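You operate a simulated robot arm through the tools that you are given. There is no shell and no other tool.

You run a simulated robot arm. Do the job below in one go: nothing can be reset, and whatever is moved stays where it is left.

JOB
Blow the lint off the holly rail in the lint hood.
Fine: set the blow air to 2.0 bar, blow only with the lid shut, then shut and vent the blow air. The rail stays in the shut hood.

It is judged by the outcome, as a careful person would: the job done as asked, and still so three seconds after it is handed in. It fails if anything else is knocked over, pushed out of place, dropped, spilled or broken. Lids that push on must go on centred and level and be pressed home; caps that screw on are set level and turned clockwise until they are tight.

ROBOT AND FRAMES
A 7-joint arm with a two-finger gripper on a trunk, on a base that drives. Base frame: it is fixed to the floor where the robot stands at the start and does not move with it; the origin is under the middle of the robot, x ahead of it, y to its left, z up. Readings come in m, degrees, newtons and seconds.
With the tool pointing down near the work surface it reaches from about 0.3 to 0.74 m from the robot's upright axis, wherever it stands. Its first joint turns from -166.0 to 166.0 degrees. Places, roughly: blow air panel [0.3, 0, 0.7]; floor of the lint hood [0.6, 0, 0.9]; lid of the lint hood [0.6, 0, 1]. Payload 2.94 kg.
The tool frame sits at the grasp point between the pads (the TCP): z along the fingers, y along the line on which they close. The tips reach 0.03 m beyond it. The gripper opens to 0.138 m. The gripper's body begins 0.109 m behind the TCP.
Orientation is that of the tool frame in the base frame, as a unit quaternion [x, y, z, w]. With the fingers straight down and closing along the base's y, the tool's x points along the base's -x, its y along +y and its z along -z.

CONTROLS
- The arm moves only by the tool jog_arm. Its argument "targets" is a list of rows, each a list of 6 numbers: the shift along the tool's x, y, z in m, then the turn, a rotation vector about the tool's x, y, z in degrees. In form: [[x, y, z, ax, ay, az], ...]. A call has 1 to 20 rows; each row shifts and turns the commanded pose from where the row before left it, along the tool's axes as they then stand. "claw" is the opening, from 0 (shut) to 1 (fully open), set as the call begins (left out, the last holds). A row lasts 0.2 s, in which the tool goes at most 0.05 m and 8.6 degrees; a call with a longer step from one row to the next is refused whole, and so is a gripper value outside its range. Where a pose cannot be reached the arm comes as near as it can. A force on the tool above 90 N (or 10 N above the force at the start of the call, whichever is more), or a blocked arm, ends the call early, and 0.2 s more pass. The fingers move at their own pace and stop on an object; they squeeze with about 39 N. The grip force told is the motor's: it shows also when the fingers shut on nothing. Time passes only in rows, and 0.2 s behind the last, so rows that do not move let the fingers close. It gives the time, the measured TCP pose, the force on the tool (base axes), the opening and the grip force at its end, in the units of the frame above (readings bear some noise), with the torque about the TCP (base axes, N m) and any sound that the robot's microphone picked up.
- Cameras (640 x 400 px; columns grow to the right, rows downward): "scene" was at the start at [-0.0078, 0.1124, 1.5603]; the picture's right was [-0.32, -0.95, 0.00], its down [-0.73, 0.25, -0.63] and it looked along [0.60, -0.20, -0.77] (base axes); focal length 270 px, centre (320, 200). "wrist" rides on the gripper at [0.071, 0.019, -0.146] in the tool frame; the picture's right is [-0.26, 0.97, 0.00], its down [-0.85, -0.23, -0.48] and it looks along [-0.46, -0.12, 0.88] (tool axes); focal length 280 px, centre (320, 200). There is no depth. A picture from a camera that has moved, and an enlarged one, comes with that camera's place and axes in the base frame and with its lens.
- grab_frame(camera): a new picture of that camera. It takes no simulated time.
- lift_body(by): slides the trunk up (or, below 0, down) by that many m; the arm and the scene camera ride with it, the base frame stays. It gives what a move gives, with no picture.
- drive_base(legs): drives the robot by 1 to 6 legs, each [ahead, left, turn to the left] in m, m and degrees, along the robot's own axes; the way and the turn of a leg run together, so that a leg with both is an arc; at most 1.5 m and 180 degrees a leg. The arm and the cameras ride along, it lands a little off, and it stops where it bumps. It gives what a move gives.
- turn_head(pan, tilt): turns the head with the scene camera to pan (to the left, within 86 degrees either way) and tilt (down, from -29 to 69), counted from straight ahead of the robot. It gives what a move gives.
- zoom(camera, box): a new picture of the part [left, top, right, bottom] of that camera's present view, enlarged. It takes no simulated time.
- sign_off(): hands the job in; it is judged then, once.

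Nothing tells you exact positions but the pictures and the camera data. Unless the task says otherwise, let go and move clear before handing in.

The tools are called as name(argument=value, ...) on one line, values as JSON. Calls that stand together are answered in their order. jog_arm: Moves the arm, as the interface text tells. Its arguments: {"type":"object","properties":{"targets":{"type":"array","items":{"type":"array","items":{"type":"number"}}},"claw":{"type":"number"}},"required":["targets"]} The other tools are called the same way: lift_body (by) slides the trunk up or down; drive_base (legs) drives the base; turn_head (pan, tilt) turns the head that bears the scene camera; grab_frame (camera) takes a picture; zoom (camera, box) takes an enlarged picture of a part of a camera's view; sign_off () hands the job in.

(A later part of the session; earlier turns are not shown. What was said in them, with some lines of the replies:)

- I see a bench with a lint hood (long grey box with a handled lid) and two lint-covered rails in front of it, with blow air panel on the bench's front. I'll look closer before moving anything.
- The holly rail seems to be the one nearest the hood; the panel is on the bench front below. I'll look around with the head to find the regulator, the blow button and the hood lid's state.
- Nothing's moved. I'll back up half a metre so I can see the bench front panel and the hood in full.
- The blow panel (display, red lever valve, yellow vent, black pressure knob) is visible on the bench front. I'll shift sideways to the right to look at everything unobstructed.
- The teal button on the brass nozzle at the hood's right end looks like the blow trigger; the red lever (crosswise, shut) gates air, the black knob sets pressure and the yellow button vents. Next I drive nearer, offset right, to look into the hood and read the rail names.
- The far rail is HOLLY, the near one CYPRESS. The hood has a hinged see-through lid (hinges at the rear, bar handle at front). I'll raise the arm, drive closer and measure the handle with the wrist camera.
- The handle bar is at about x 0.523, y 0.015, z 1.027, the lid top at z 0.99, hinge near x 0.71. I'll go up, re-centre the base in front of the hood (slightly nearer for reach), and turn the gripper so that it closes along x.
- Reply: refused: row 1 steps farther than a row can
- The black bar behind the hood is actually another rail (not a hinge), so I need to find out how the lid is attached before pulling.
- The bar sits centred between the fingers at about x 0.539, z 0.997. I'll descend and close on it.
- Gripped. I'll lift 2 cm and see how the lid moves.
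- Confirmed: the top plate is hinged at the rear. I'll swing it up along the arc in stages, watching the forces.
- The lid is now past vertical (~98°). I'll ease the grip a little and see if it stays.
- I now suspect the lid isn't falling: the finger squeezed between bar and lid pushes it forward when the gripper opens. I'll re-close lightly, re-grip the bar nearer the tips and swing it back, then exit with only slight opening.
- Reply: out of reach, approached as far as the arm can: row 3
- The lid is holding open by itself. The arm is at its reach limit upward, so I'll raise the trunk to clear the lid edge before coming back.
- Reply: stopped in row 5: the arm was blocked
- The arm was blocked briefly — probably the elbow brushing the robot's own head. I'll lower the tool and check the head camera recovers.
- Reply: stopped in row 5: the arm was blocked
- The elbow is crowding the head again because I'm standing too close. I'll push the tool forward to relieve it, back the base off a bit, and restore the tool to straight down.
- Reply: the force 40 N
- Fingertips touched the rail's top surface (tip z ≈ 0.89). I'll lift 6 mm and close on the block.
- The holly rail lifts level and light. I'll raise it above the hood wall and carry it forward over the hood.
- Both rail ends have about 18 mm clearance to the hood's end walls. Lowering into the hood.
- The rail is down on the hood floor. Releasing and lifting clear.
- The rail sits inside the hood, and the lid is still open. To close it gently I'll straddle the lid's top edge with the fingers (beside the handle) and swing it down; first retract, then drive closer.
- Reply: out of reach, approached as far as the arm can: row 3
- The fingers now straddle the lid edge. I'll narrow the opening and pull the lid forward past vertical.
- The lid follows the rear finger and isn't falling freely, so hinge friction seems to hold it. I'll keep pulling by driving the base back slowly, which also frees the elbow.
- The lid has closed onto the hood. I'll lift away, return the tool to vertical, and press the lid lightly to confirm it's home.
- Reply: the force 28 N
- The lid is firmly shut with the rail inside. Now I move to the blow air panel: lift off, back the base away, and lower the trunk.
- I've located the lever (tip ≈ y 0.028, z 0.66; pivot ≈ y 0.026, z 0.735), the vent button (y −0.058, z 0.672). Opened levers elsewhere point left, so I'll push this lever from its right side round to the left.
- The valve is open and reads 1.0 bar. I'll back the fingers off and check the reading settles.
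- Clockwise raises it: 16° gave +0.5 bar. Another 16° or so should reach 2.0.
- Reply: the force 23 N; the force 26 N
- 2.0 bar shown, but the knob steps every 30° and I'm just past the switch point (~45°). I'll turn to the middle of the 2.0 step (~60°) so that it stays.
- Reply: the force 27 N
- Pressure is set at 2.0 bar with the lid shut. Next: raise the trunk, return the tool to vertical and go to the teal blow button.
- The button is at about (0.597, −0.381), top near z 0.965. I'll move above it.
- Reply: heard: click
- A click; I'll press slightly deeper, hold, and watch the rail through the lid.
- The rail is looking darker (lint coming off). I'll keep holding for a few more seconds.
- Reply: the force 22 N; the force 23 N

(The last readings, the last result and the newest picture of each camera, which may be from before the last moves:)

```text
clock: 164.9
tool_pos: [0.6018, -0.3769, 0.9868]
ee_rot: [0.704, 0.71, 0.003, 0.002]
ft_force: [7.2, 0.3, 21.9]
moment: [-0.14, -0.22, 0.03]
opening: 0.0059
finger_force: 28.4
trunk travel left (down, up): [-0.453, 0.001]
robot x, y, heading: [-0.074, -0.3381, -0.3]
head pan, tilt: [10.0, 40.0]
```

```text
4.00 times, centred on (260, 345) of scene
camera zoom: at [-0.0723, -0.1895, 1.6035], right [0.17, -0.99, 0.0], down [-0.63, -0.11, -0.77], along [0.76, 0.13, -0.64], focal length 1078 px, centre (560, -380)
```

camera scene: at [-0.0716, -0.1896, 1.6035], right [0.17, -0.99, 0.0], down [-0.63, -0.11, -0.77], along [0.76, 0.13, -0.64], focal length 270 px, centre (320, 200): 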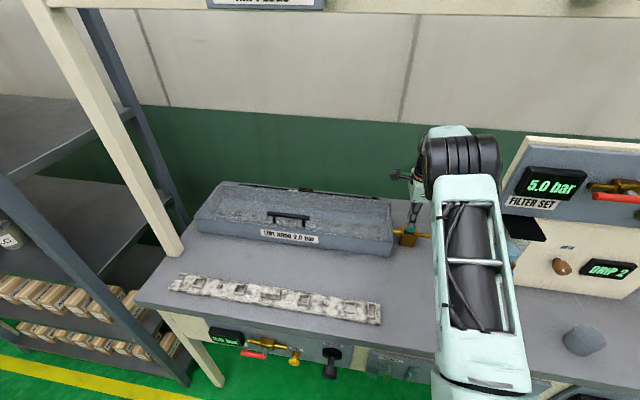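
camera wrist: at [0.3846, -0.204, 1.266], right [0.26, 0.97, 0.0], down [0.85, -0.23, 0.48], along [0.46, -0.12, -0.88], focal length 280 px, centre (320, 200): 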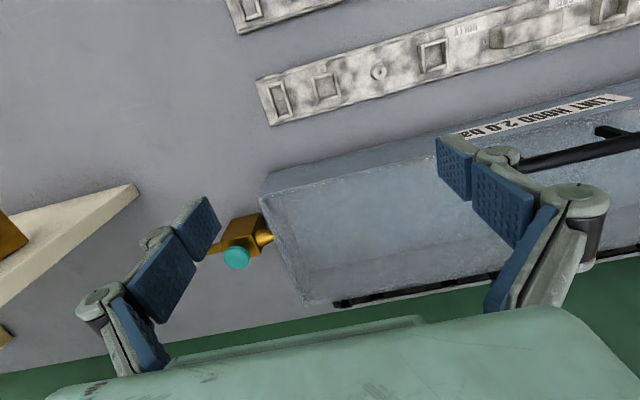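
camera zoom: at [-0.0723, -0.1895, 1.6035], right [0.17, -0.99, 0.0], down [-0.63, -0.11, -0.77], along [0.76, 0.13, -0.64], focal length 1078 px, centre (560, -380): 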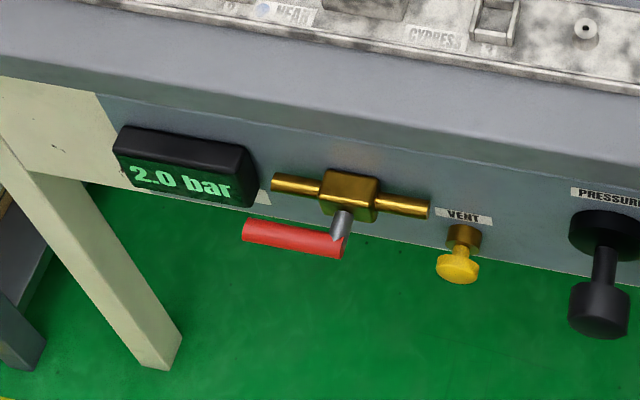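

No further change while holding. I'll release and look at the rail more closely.

jog_arm(targets=[[0, 0, -0.01, 0, 0, 0], [0, 0, -0.02, 0, 0, 0], [0, 0, 0, 0, 0, 0]])

zoom(camera="scene", box=[190, 170, 410, 270])

zoom(camera="scene", box=[300, 190, 400, 260])

```text
clock: 165.7
tool_pos: [0.602, -0.3768, 1.0138]
ee_rot: [0.704, 0.71, 0.001, 0.001]
ft_force: [0.2, -0.3, -0.6]
moment: [-0.01, -0.02, -0.01]
opening: 0.0
finger_force: 28.3
trunk travel left (down, up): [-0.453, 0.001]
robot x, y, heading: [-0.0755, -0.3427, -0.6]
head pan, tilt: [10.0, 40.0]
```

```text
2.91 times, centred on (300, 220) of scene
camera zoom: at [-0.07, -0.1897, 1.6034], right [0.17, -0.99, 0.0], down [-0.63, -0.11, -0.77], along [0.75, 0.13, -0.64], focal length 784 px, centre (378, 142)
```

zoom: 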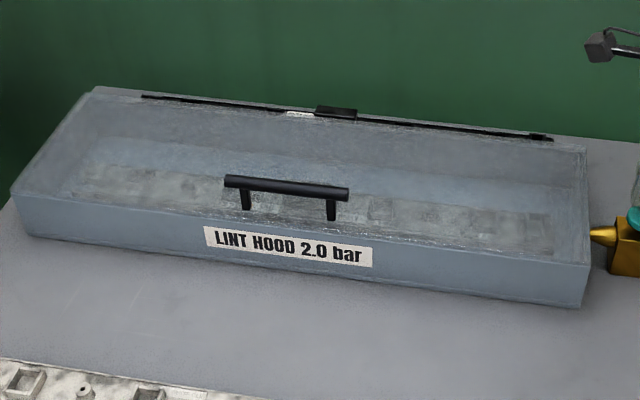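

```text
5.71 times, centred on (350, 225) of scene
camera zoom: at [-0.07, -0.1897, 1.6034], right [0.17, -0.99, 0.0], down [-0.63, -0.11, -0.77], along [0.75, 0.13, -0.64], focal length 1540 px, centre (149, 57)
```

zoom: 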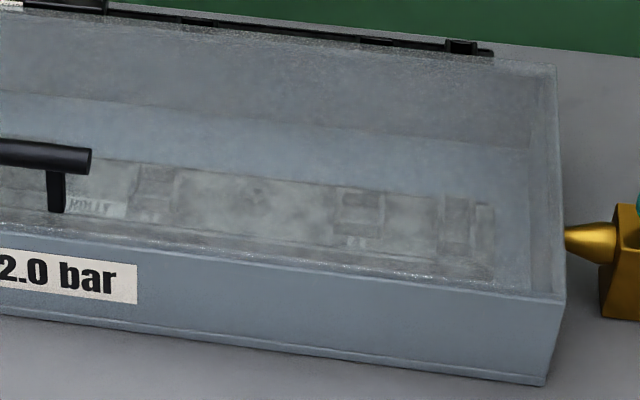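

jog_arm(targets=[[0, 0, 0.015, 0, 0, 0], [0, 0, 0.008, 0, 0, 0], [0, 0, 0.005, 0, 0, 0], [0, 0, 0.003, 0, 0, 0], [0, 0, 0, 0, 0, 0], [0, 0, 0, 0, 0, 0], [0, 0, 0, 0, 0, 0], [0, 0, 0, 0, 0, 0], [0, 0, 0, 0, 0, 0], [0, 0, 0, 0, 0, 0], [0, 0, 0, 0, 0, 0], [0, 0, 0, 0, 0, 0], [0, 0, 0, 0, 0, 0], [0, 0, 0, 0, 0, 0], [0, 0, 0, 0, 0, 0], [0, 0, 0, 0, 0, 0], [0, 0, 0, 0, 0, 0]])

zoom(camera="scene", box=[190, 170, 410, 270])

zoom(camera="scene", box=[300, 190, 400, 260])

```text
clock: 169.3
tool_pos: [0.602, -0.3764, 0.9867]
ee_rot: [0.704, 0.71, 0.002, 0.002]
ft_force: [7.7, -1.1, 22.6]
moment: [-0.15, -0.19, -0.01]
opening: 0.0061
finger_force: 28.8
trunk travel left (down, up): [-0.453, 0.001]
robot x, y, heading: [-0.0787, -0.343, -0.1]
head pan, tilt: [10.0, 40.0]
heard: click
```

```text
2.91 times, centred on (300, 220) of scene
camera zoom: at [-0.0723, -0.1896, 1.6035], right [0.17, -0.99, 0.0], down [-0.63, -0.11, -0.77], along [0.76, 0.13, -0.64], focal length 784 px, centre (378, 142)
```

zoom: 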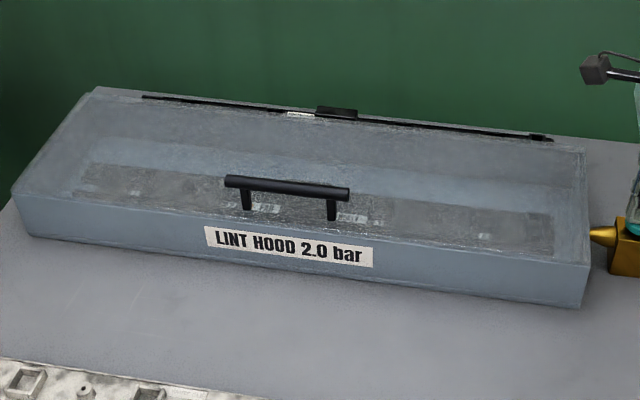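

```text
5.71 times, centred on (350, 225) of scene
camera zoom: at [-0.0723, -0.1896, 1.6035], right [0.17, -0.99, 0.0], down [-0.63, -0.11, -0.77], along [0.76, 0.13, -0.64], focal length 1540 px, centre (149, 57)
```

zoom: 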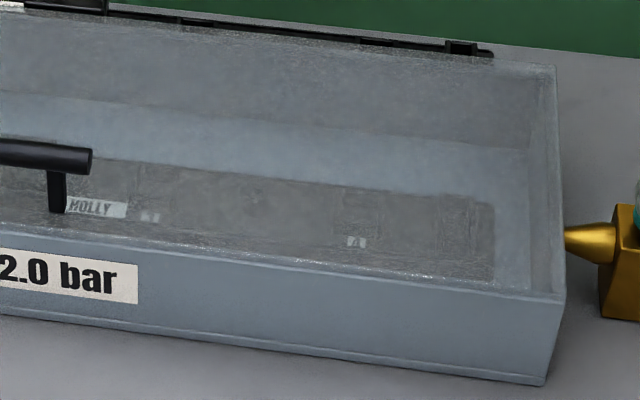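

Each press takes off a share of the lint: now the rail is much darker. I'll press again and compare until nothing changes.

jog_arm(targets=[[0, 0, -0.015, 0, 0, 0], [0, 0, -0.015, 0, 0, 0], [0, 0, 0, 0, 0, 0], [0, 0, 0, 0, 0, 0], [0, 0, 0.015, 0, 0, 0], [0, 0, 0.008, 0, 0, 0], [0, 0, 0.005, 0, 0, 0], [0, 0, 0.002, 0, 0, 0], [0, 0, 0, 0, 0, 0], [0, 0, 0, 0, 0, 0], [0, 0, 0, 0, 0, 0], [0, 0, 0, 0, 0, 0], [0, 0, 0, 0, 0, 0], [0, 0, 0, 0, 0, 0], [0, 0, 0, 0, 0, 0], [0, 0, 0, 0, 0, 0], [0, 0, 0, 0, 0, 0], [0, 0, 0, 0, 0, 0], [0, 0, 0, 0, 0, 0]])

zoom(camera="scene", box=[190, 170, 410, 270])

zoom(camera="scene", box=[300, 190, 400, 260])

```text
clock: 173.3
tool_pos: [0.6025, -0.3767, 0.9865]
ee_rot: [0.705, 0.709, 0.002, 0.002]
ft_force: [9.1, 0.1, 22.8]
moment: [-0.1, -0.23, 0.04]
opening: 0.006
finger_force: 28.5
trunk travel left (down, up): [-0.453, 0.001]
robot x, y, heading: [-0.0721, -0.3433, -0.3]
head pan, tilt: [10.0, 40.0]
heard: click
```

```text
2.91 times, centred on (300, 220) of scene
camera zoom: at [-0.0722, -0.1894, 1.6035], right [0.17, -0.99, 0.0], down [-0.63, -0.11, -0.77], along [0.76, 0.13, -0.64], focal length 784 px, centre (378, 142)
```

zoom: 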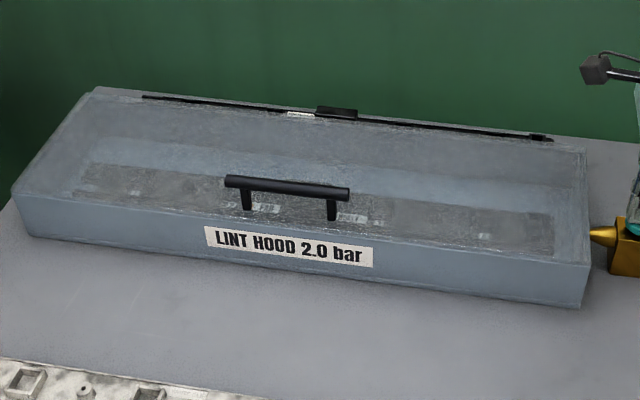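

```text
5.71 times, centred on (350, 225) of scene
camera zoom: at [-0.0722, -0.1894, 1.6035], right [0.17, -0.99, 0.0], down [-0.63, -0.11, -0.77], along [0.76, 0.13, -0.64], focal length 1540 px, centre (149, 57)
```

zoom: 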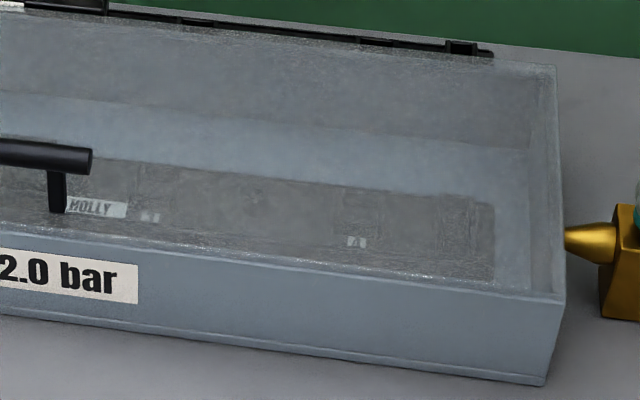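

jog_arm(targets=[[0, 0, -0.02, 0, 0, 0], [0, 0, -0.04, 0, 0, 0], [0, 0, -0.04, 0, 0, 0], [0.04, 0, 0, 0, 0, 0], [0.04, 0, 0, 0, 0, 0], [0.04, 0, 0, 0, 0, 0], [0.04, 0, 0, 0, 0, 0], [0.04, 0, 0, 0, 0, 0], [0.04, 0, 0, 0, 0, 0], [0, 0, 0, 0, 0, 0]])

zoom(camera="wrist", box=[0, 0, 640, 400])

grab_frame(camera="scene")

```text
clock: 175.5
tool_pos: [0.6006, -0.1369, 1.0827]
ee_rot: [0.705, 0.709, 0.001, 0.002]
ft_force: [-0.1, 0.1, 0.2]
moment: [-0.02, 0.03, 0.01]
opening: 0.0001
finger_force: 28.4
trunk travel left (down, up): [-0.453, 0.001]
robot x, y, heading: [-0.0755, -0.341, -0.3]
head pan, tilt: [10.0, 40.0]
```

```text
1.00 times, centred on (320, 200) of wrist (not enlarged: the box is as wide or as high as the picture)
camera zoom: at [0.6172, -0.0664, 1.2291], right [0.97, -0.26, 0.0], down [-0.23, -0.85, 0.48], along [-0.12, -0.46, -0.88], focal length 280 px, centre (320, 200)
```

zoom: 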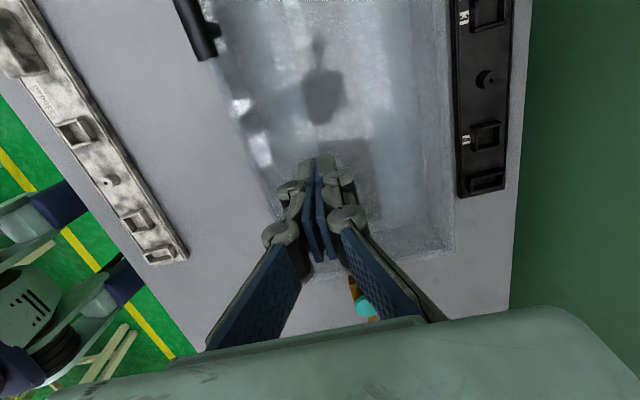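

```text
taken
camera scene: at [-0.0701, -0.19, 1.6035], right [0.17, -0.99, 0.0], down [-0.63, -0.11, -0.77], along [0.75, 0.13, -0.64], focal length 270 px, centre (320, 200)
```

scene: 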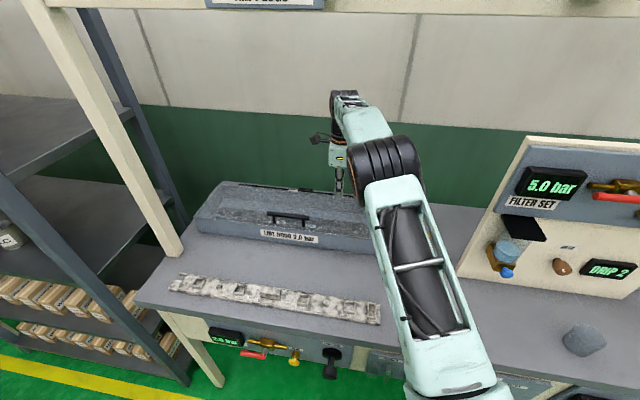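

The rail is now clean dark, stable after the third press. Now back to the panel to shut the valve and vent.

jog_arm(targets=[[-0.02, -0.03, -0.005, 0, 0, 0], [-0.02, -0.03, 0, 0, 0, 0], [-0.02, -0.03, 0, 0, 0, 0], [-0.02, -0.03, 0, 0, 0, 0], [0, -0.02, 0, 0, 0, 0], [0, 0, 0, 0, 0, 0]])

drive_base(legs=[[-0.435, 0, 0], [0, 0.325, 0]])

turn_head(pan=0, tilt=30)

grab_frame(camera="scene")

```text
clock: 176.9
tool_pos: [0.4598, -0.2163, 1.0878]
ee_rot: [0.704, 0.71, 0.001, 0.001]
ft_force: [0.1, -0.5, -0.3]
moment: [-0.01, 0.0, -0.02]
opening: 0.0
finger_force: 28.8
trunk travel left (down, up): [-0.453, 0.001]
robot x, y, heading: [-0.0714, -0.3412, -0.1]
head pan, tilt: [10.0, 40.0]
```

```text
clock: 182.6
tool_pos: [0.0275, 0.1093, 1.0872]
ee_rot: [0.705, 0.709, 0.002, 0.001]
ft_force: [0.0, 0.6, -0.1]
moment: [0.03, -0.01, 0.02]
opening: 0.0
finger_force: 28.4
trunk travel left (down, up): [-0.453, 0.001]
robot x, y, heading: [-0.5065, -0.0157, -0.3]
head pan, tilt: [10.0, 40.0]
```

```text
clock: 183.3
tool_pos: [0.0276, 0.1092, 1.0889]
ee_rot: [0.705, 0.709, 0.001, 0.001]
ft_force: [0.1, 0.6, -0.1]
moment: [-0.03, -0.01, -0.02]
opening: 0.0
finger_force: 28.0
trunk travel left (down, up): [-0.453, 0.001]
robot x, y, heading: [-0.5062, -0.0146, -0.5]
head pan, tilt: [0.0, 30.0]
```

```text
taken
camera scene: at [-0.497, 0.1226, 1.6188], right [0.0, -1.0, 0.0], down [-0.5, 0.0, -0.87], along [0.87, 0.0, -0.5], focal length 270 px, centre (320, 200)
```

scene: 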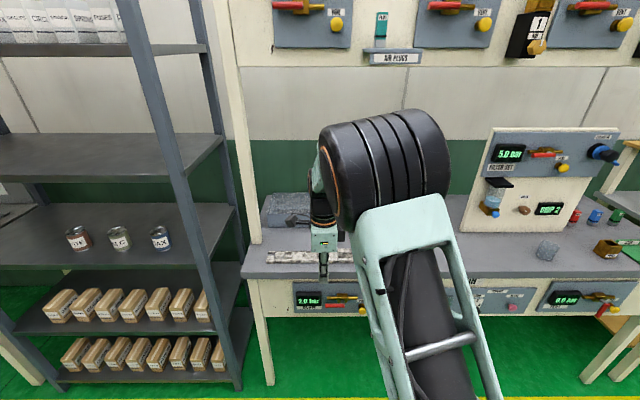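

jog_arm(targets=[[0.005, 0.04, 0, 0, 0, 0], [0.005, 0.04, 0, 0, 0, 0], [0.005, 0.04, 0, 0, 0, 0], [0, 0, 0, 0, 0, 0]])

jog_arm(targets=[[0, 0, 0, -8.2, 0, 0], [0, 0, 0, -8.2, 0, 0], [0, 0, 0, -8.2, 0, 0], [0, 0, 0, -8.2, 0, 0], [0, 0, 0, -8.2, 0, 0], [0, 0, 0, -8.2, 0, 0], [0, 0, 0, -8.2, 0, 0], [0, 0, 0, -8.2, 0, 0], [0, 0, 0, -8.2, 0, 0], [0, 0, 0, -8.2, 0, 0], [0, 0, 0, -8.0, 0, 0], [0, 0, 0, 0, 0, 0]])

lift_body(by=-0.36)

grab_frame(camera="scene")

zoom(camera="wrist", box=[0, 0, 640, 400])

```text
clock: 184.3
tool_pos: [0.1462, 0.1262, 1.0865]
ee_rot: [0.705, 0.709, 0.002, 0.001]
ft_force: [0.1, 0.6, 0.4]
moment: [0.0, 0.02, 0.02]
opening: 0.0002
finger_force: 28.2
trunk travel left (down, up): [-0.453, 0.001]
robot x, y, heading: [-0.5069, -0.0198, -0.3]
head pan, tilt: [0.0, 30.0]
```

```text
clock: 186.9
tool_pos: [0.1489, 0.1251, 1.0878]
ee_rot: [0.498, 0.501, 0.502, 0.499]
ft_force: [-0.3, -0.3, -0.2]
moment: [0.02, 0.0, 0.04]
opening: 0.0002
finger_force: 28.2
trunk travel left (down, up): [-0.453, 0.001]
robot x, y, heading: [-0.5083, -0.017, -0.0]
head pan, tilt: [0.0, 30.0]
```

```text
clock: 190.4
tool_pos: [0.1495, 0.1246, 0.7277]
ee_rot: [0.498, 0.501, 0.502, 0.499]
ft_force: [-0.3, 0.0, 0.2]
moment: [0.0, 0.03, -0.03]
opening: 0.0001
finger_force: 28.0
trunk travel left (down, up): [-0.093, 0.361]
robot x, y, heading: [-0.5072, -0.0144, -0.2]
head pan, tilt: [0.0, 30.0]
```

```text
taken
camera scene: at [-0.497, 0.1226, 1.2589], right [-0.01, -1.0, 0.0], down [-0.5, 0.0, -0.87], along [0.87, 0.0, -0.5], focal length 270 px, centre (320, 200)
```

scene: 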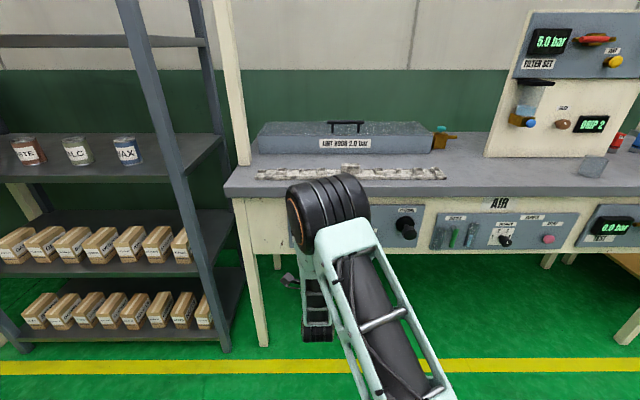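

```text
1.00 times, centred on (320, 200) of wrist (not enlarged: the box is as wide or as high as the picture)
camera zoom: at [0.0006, 0.1948, 0.7468], right [0.0, -0.26, 0.97], down [-0.47, -0.85, -0.23], along [0.88, -0.45, -0.12], focal length 280 px, centre (320, 200)
```

zoom: 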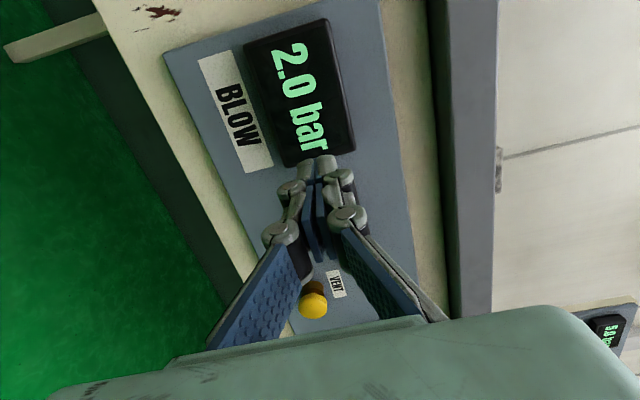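

jog_arm(targets=[[-0.02, 0.024, 0, 0, 0, 0], [-0.02, 0.024, 0, 0, 0, 0], [0, 0, 0, 0, 0, 0]])

zoom(camera="wrist", box=[0, 0, 640, 400])

grab_frame(camera="scene")

```text
clock: 191.2
tool_pos: [0.1467, 0.0853, 0.7756]
ee_rot: [0.498, 0.501, 0.502, 0.499]
ft_force: [-0.5, -0.7, 1.1]
moment: [-0.03, -0.01, -0.02]
opening: 0.0
finger_force: 28.1
trunk travel left (down, up): [-0.093, 0.361]
robot x, y, heading: [-0.5044, -0.0152, -0.3]
head pan, tilt: [0.0, 30.0]
```

```text
1.00 times, centred on (320, 200) of wrist (not enlarged: the box is as wide or as high as the picture)
camera zoom: at [0.0002, 0.1547, 0.7952], right [0.0, -0.26, 0.97], down [-0.47, -0.85, -0.23], along [0.88, -0.45, -0.12], focal length 280 px, centre (320, 200)
```

zoom: 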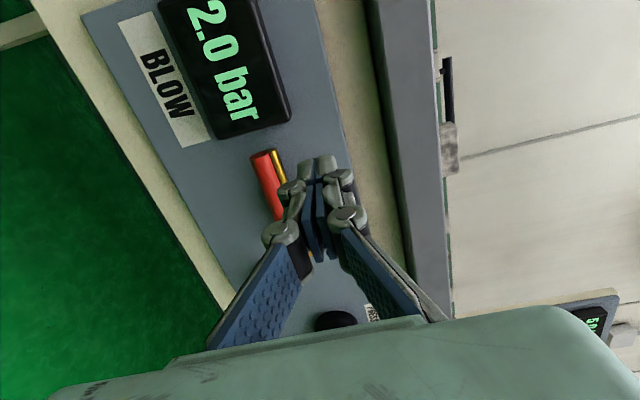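

```text
taken
camera scene: at [-0.497, 0.1225, 1.2588], right [-0.01, -1.0, 0.0], down [-0.5, 0.0, -0.87], along [0.87, 0.0, -0.5], focal length 270 px, centre (320, 200)
```

scene: 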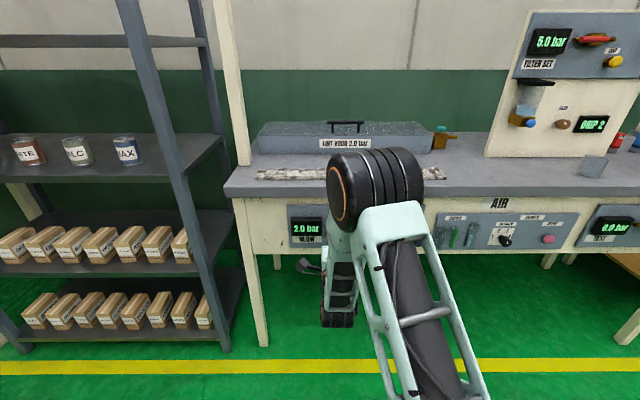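

jog_arm(targets=[[0, 0, 0.022, 0, 0, 0], [0, 0, 0.023, 0, 0, 0], [-0.0043, -0.0206, 0, 0, 0, 0], [0.0033, -0.0149, 0, 0, 0, 0], [-0.0007, -0.0153, 0, 0, 0, 0], [-0.0046, -0.0146, 0, 0, 0, 0], [-0.0082, -0.0128, 0, 0, 0, 0], [0, 0, 0, 0, 0, 0]])

zoom(camera="wrist", box=[0, 0, 640, 400])

```text
clock: 193.0
tool_pos: [0.1925, 0.0708, 0.6976]
ee_rot: [0.498, 0.502, 0.501, 0.499]
ft_force: [-0.9, -0.4, 0.5]
moment: [0.02, -0.03, -0.02]
opening: 0.0
finger_force: 29.0
trunk travel left (down, up): [-0.093, 0.361]
robot x, y, heading: [-0.5026, -0.0153, -0.4]
head pan, tilt: [0.0, 30.0]
```

```text
1.00 times, centred on (320, 200) of wrist (not enlarged: the box is as wide or as high as the picture)
camera zoom: at [0.046, 0.1403, 0.7167], right [0.0, -0.26, 0.96], down [-0.47, -0.85, -0.23], along [0.88, -0.45, -0.12], focal length 280 px, centre (320, 200)
```

zoom: 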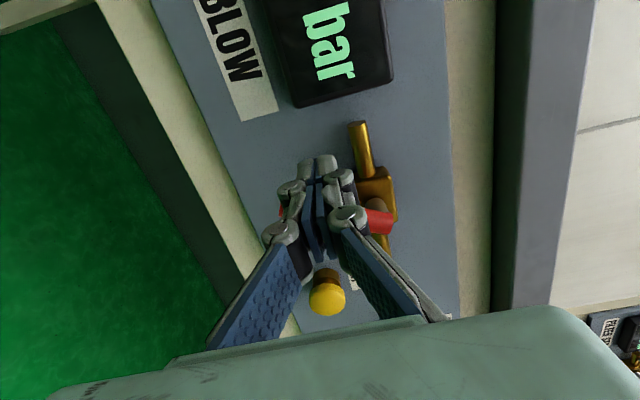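

jog_arm(targets=[[-0.0113, -0.0103, 0, 0, 0, 0], [-0.0135, -0.0071, 0, 0, 0, 0], [-0.003, 0, 0, 0, 0, 0], [0, 0, 0, 0, 0, 0]])

zoom(camera="wrist", box=[0, 0, 640, 400])

```text
clock: 194.0
tool_pos: [0.1946, 0.0455, 0.6805]
ee_rot: [0.496, 0.501, 0.504, 0.499]
ft_force: [1.2, 16.1, 3.7]
moment: [-0.11, -0.11, 0.32]
opening: 0.0059
finger_force: 28.3
trunk travel left (down, up): [-0.093, 0.361]
robot x, y, heading: [-0.5094, -0.0124, -0.2]
head pan, tilt: [0.0, 30.0]
```

```text
1.00 times, centred on (320, 200) of wrist (not enlarged: the box is as wide or as high as the picture)
camera zoom: at [0.0455, 0.1155, 0.6996], right [0.0, -0.26, 0.96], down [-0.46, -0.85, -0.23], along [0.89, -0.45, -0.12], focal length 280 px, centre (320, 200)
```

zoom: 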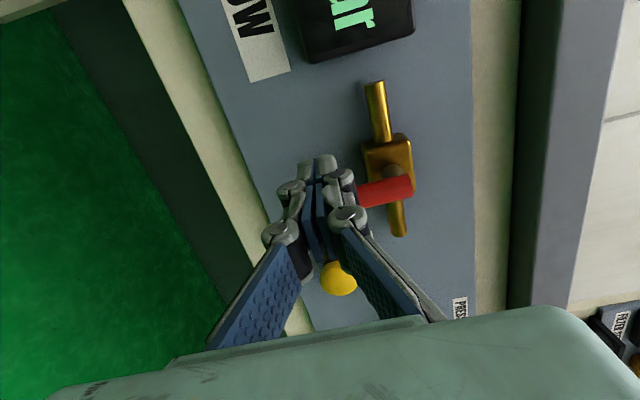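

The lever is back at its stop (shut). Backing off and moving to the vent button.

jog_arm(targets=[[0.01, 0, 0, 0, 0, 0], [0, 0, -0.03, 0, 0, 0], [0, 0, -0.03, 0, 0, 0], [0, 0, 0, 0, 0, 0]])

jog_arm(targets=[[-0.03, 0, 0, 0, 0, 0], [-0.04, -0.004, 0, 0, 0, 0], [-0.042, -0.004, 0, 0, 0, 0], [0, 0, 0, 0, 0, 0]])

zoom(camera="wrist", box=[0, 0, 640, 400])

grab_frame(camera="scene")

```text
clock: 195.0
tool_pos: [0.1341, 0.0526, 0.6811]
ee_rot: [0.498, 0.499, 0.502, 0.501]
ft_force: [0.1, -0.1, 0.4]
moment: [0.0, 0.0, 0.02]
opening: 0.0
finger_force: 28.5
trunk travel left (down, up): [-0.093, 0.361]
robot x, y, heading: [-0.5033, -0.0138, -0.0]
head pan, tilt: [0.0, 30.0]
```

```text
clock: 196.0
tool_pos: [0.1345, -0.0608, 0.6713]
ee_rot: [0.498, 0.501, 0.502, 0.499]
ft_force: [-0.2, -0.7, 0.7]
moment: [-0.04, 0.0, 0.02]
opening: 0.0
finger_force: 28.7
trunk travel left (down, up): [-0.093, 0.361]
robot x, y, heading: [-0.5096, -0.0193, -0.3]
head pan, tilt: [0.0, 30.0]
```

```text
1.00 times, centred on (320, 200) of wrist (not enlarged: the box is as wide or as high as the picture)
camera zoom: at [-0.0132, 0.0091, 0.691], right [0.0, -0.26, 0.97], down [-0.47, -0.85, -0.23], along [0.88, -0.45, -0.12], focal length 280 px, centre (320, 200)
```

zoom: 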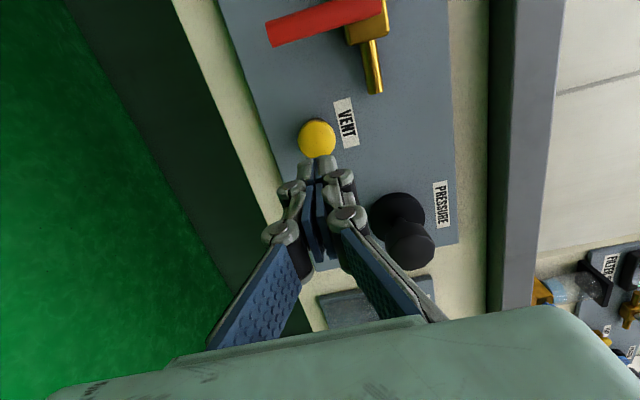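

```text
taken
camera scene: at [-0.497, 0.1226, 1.2588], right [-0.01, -1.0, 0.0], down [-0.5, 0.0, -0.87], along [0.87, 0.0, -0.5], focal length 270 px, centre (320, 200)
```

scene: 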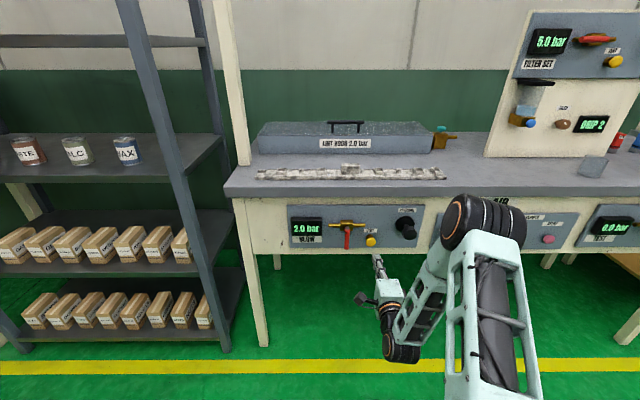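

jog_arm(targets=[[0.002, -0.001, 0.02, 0, 0, 0], [0, 0, 0.02, 0, 0, 0], [0, 0, 0.014, 0, 0, 0], [0, 0, 0, 0, 0, 0]])

zoom(camera="scene", box=[270, 190, 430, 290])

zoom(camera="wrist", box=[160, 60, 480, 260])

```text
clock: 197.0
tool_pos: [0.1879, -0.0583, 0.6714]
ee_rot: [0.497, 0.501, 0.503, 0.5]
ft_force: [-0.1, -0.3, 0.2]
moment: [0.0, 0.04, 0.02]
opening: 0.0
finger_force: 28.2
trunk travel left (down, up): [-0.093, 0.361]
robot x, y, heading: [-0.5053, -0.0122, -0.4]
head pan, tilt: [0.0, 30.0]
```

```text
4.00 times, centred on (350, 240) of scene
camera zoom: at [-0.497, 0.1226, 1.2588], right [-0.01, -1.0, 0.0], down [-0.5, 0.0, -0.87], along [0.87, 0.0, -0.5], focal length 1078 px, centre (200, 40)
```

zoom: 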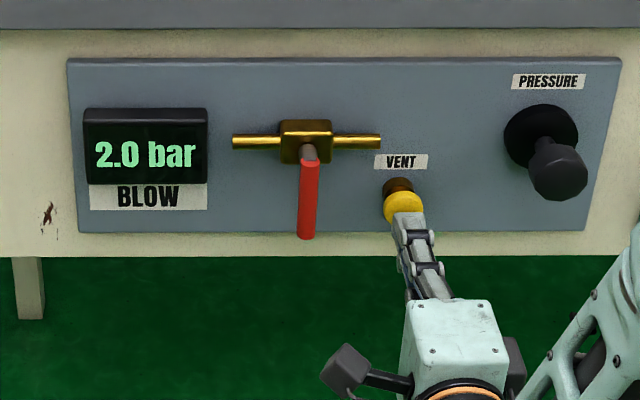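

```text
2.00 times, centred on (320, 160) of wrist
camera zoom: at [0.0411, 0.012, 0.69], right [0.0, -0.26, 0.97], down [-0.47, -0.85, -0.23], along [0.88, -0.45, -0.12], focal length 561 px, centre (320, 280)
```

zoom: 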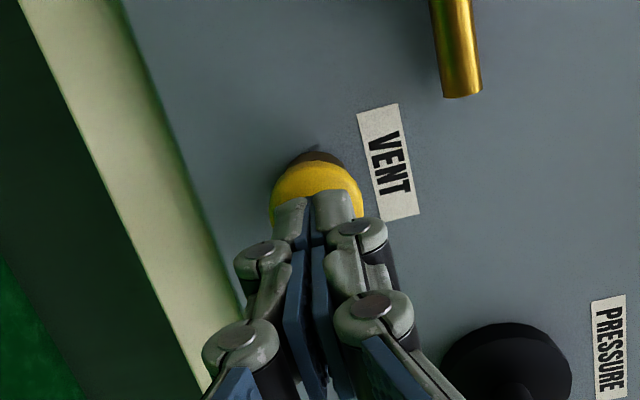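

jog_arm(targets=[[0, 0, 0.005, 0, 0, 0], [0, 0, 0.005, 0, 0, 0], [0, 0, 0.004, 0, 0, 0], [0, 0, 0, 0, 0, 0]])

zoom(camera="scene", box=[270, 190, 430, 290])

```text
clock: 198.0
tool_pos: [0.2032, -0.0575, 0.6712]
ee_rot: [0.497, 0.501, 0.502, 0.5]
ft_force: [-1.8, -0.1, 0.9]
moment: [0.01, 0.03, -0.03]
opening: 0.0001
finger_force: 27.6
trunk travel left (down, up): [-0.093, 0.361]
robot x, y, heading: [-0.506, -0.0136, -0.3]
head pan, tilt: [0.0, 30.0]
heard: click
```

```text
4.00 times, centred on (350, 240) of scene
camera zoom: at [-0.4971, 0.1226, 1.2588], right [-0.01, -1.0, 0.0], down [-0.5, 0.0, -0.87], along [0.87, 0.0, -0.5], focal length 1078 px, centre (200, 40)
```

zoom: 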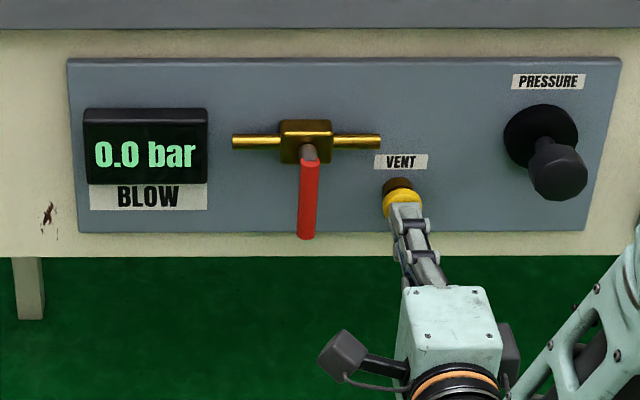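

Vented: the display reads 0.0 bar. I'll hold a moment, release, and check that it stays at zero.

jog_arm(targets=[[0, 0, 0, 0, 0, 0], [0, 0, 0, 0, 0, 0], [0, 0, 0, 0, 0, 0], [0, 0, 0, 0, 0, 0], [0, 0, -0.02, 0, 0, 0], [0, 0, -0.03, 0, 0, 0], [0, 0, -0.04, 0, 0, 0], [0, 0, 0, 0, 0, 0], [0, 0, 0, 0, 0, 0], [0, 0, 0, 0, 0, 0], [0, 0, 0, 0, 0, 0]])

zoom(camera="scene", box=[270, 190, 430, 290])

zoom(camera="scene", box=[230, 100, 470, 200])

```text
clock: 200.4
tool_pos: [0.112, -0.0572, 0.6713]
ee_rot: [0.498, 0.5, 0.502, 0.5]
ft_force: [-0.1, -0.1, -0.7]
moment: [0.02, 0.01, 0.01]
opening: 0.0
finger_force: 28.7
trunk travel left (down, up): [-0.093, 0.361]
robot x, y, heading: [-0.5072, -0.0128, -0.1]
head pan, tilt: [0.0, 30.0]
```

```text
4.00 times, centred on (350, 240) of scene
camera zoom: at [-0.497, 0.1226, 1.2588], right [-0.01, -1.0, 0.0], down [-0.5, 0.0, -0.87], along [0.87, 0.0, -0.5], focal length 1078 px, centre (200, 40)
```

zoom: 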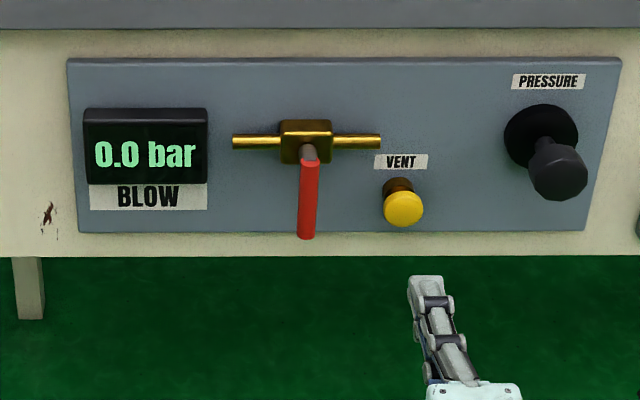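

```text
2.67 times, centred on (350, 150) of scene
camera zoom: at [-0.497, 0.1226, 1.2588], right [-0.01, -1.0, 0.0], down [-0.5, 0.0, -0.87], along [0.87, 0.0, -0.5], focal length 719 px, centre (240, 333)
```

zoom: 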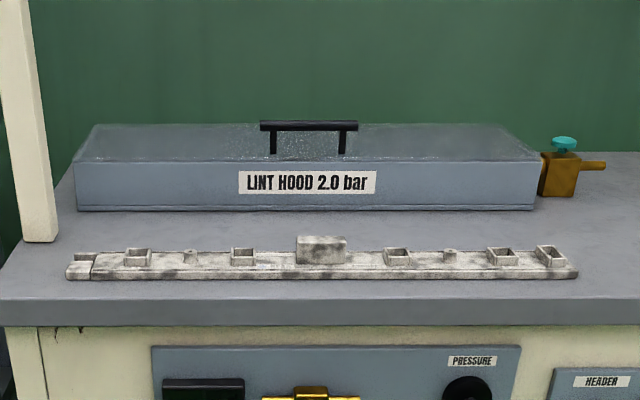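

Valve shut, vented, lid shut. A last check of the rail through the lid from above before handing in.

drive_base(legs=[[-0.1, 0, 0]])

lift_body(by=0.36)

zoom(camera="scene", box=[220, 160, 480, 330])

zoom(camera="scene", box=[260, 180, 360, 250])

```text
clock: 201.5
tool_pos: [0.0127, -0.0566, 0.6725]
ee_rot: [0.497, 0.5, 0.502, 0.5]
ft_force: [0.1, -0.8, -0.4]
moment: [0.06, 0.02, 0.02]
opening: 0.0
finger_force: 28.1
trunk travel left (down, up): [-0.093, 0.361]
robot x, y, heading: [-0.6066, -0.0162, -0.4]
head pan, tilt: [0.0, 30.0]
```

```text
clock: 205.0
tool_pos: [0.0121, -0.0574, 1.031]
ee_rot: [0.498, 0.5, 0.503, 0.5]
ft_force: [0.9, -0.1, 0.0]
moment: [-0.02, -0.03, 0.01]
opening: 0.0002
finger_force: 28.5
trunk travel left (down, up): [-0.453, 0.001]
robot x, y, heading: [-0.6072, -0.0121, -0.1]
head pan, tilt: [0.0, 30.0]
```

```text
2.35 times, centred on (350, 245) of scene
camera zoom: at [-0.5961, 0.1231, 1.6188], right [0.0, -1.0, 0.0], down [-0.5, 0.0, -0.87], along [0.87, 0.0, -0.5], focal length 634 px, centre (249, 94)
```

zoom: 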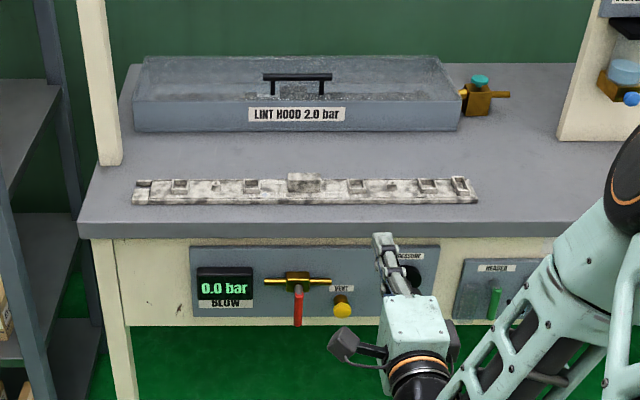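

```text
5.71 times, centred on (310, 215) of scene
camera zoom: at [-0.5961, 0.1231, 1.6188], right [0.0, -1.0, 0.0], down [-0.5, 0.0, -0.87], along [0.87, 0.0, -0.5], focal length 1540 px, centre (377, 114)
```

zoom: 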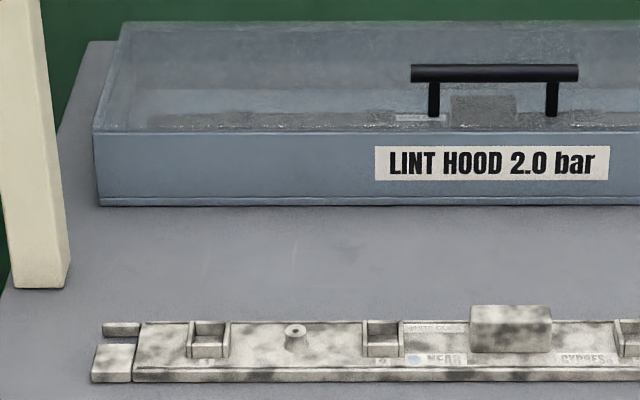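

The holly rail is dark and clean in the shut hood. The blow valve is shut, the display reads 0.0 bar after venting, the cypress rail hasn't moved, and the arm is clear. Handing in.

sign_off()

```text
The job is handed in.
```

I blew the lint off the holly rail and handed the job in; I haven't been told the judged result. The rail is lying clean in the shut hood.

- **Blowing:** I set the blow air to 2.0 bar and blew only with the lid shut. Two presses of the teal button cleared the rail, and a third changed nothing more.
- **Blow air:** I shut the red valve and vented. The display reads 0.0 bar and stayed there. The pressure knob is still at the 2.0 bar setting.
- **Everything else:** I saw nothing else on the bench knocked or moved. The cypress rail is where it was. Twice the arm was blocked, both times apparently by its elbow touching the robot's own head, and the head camera recovered once I moved it away.
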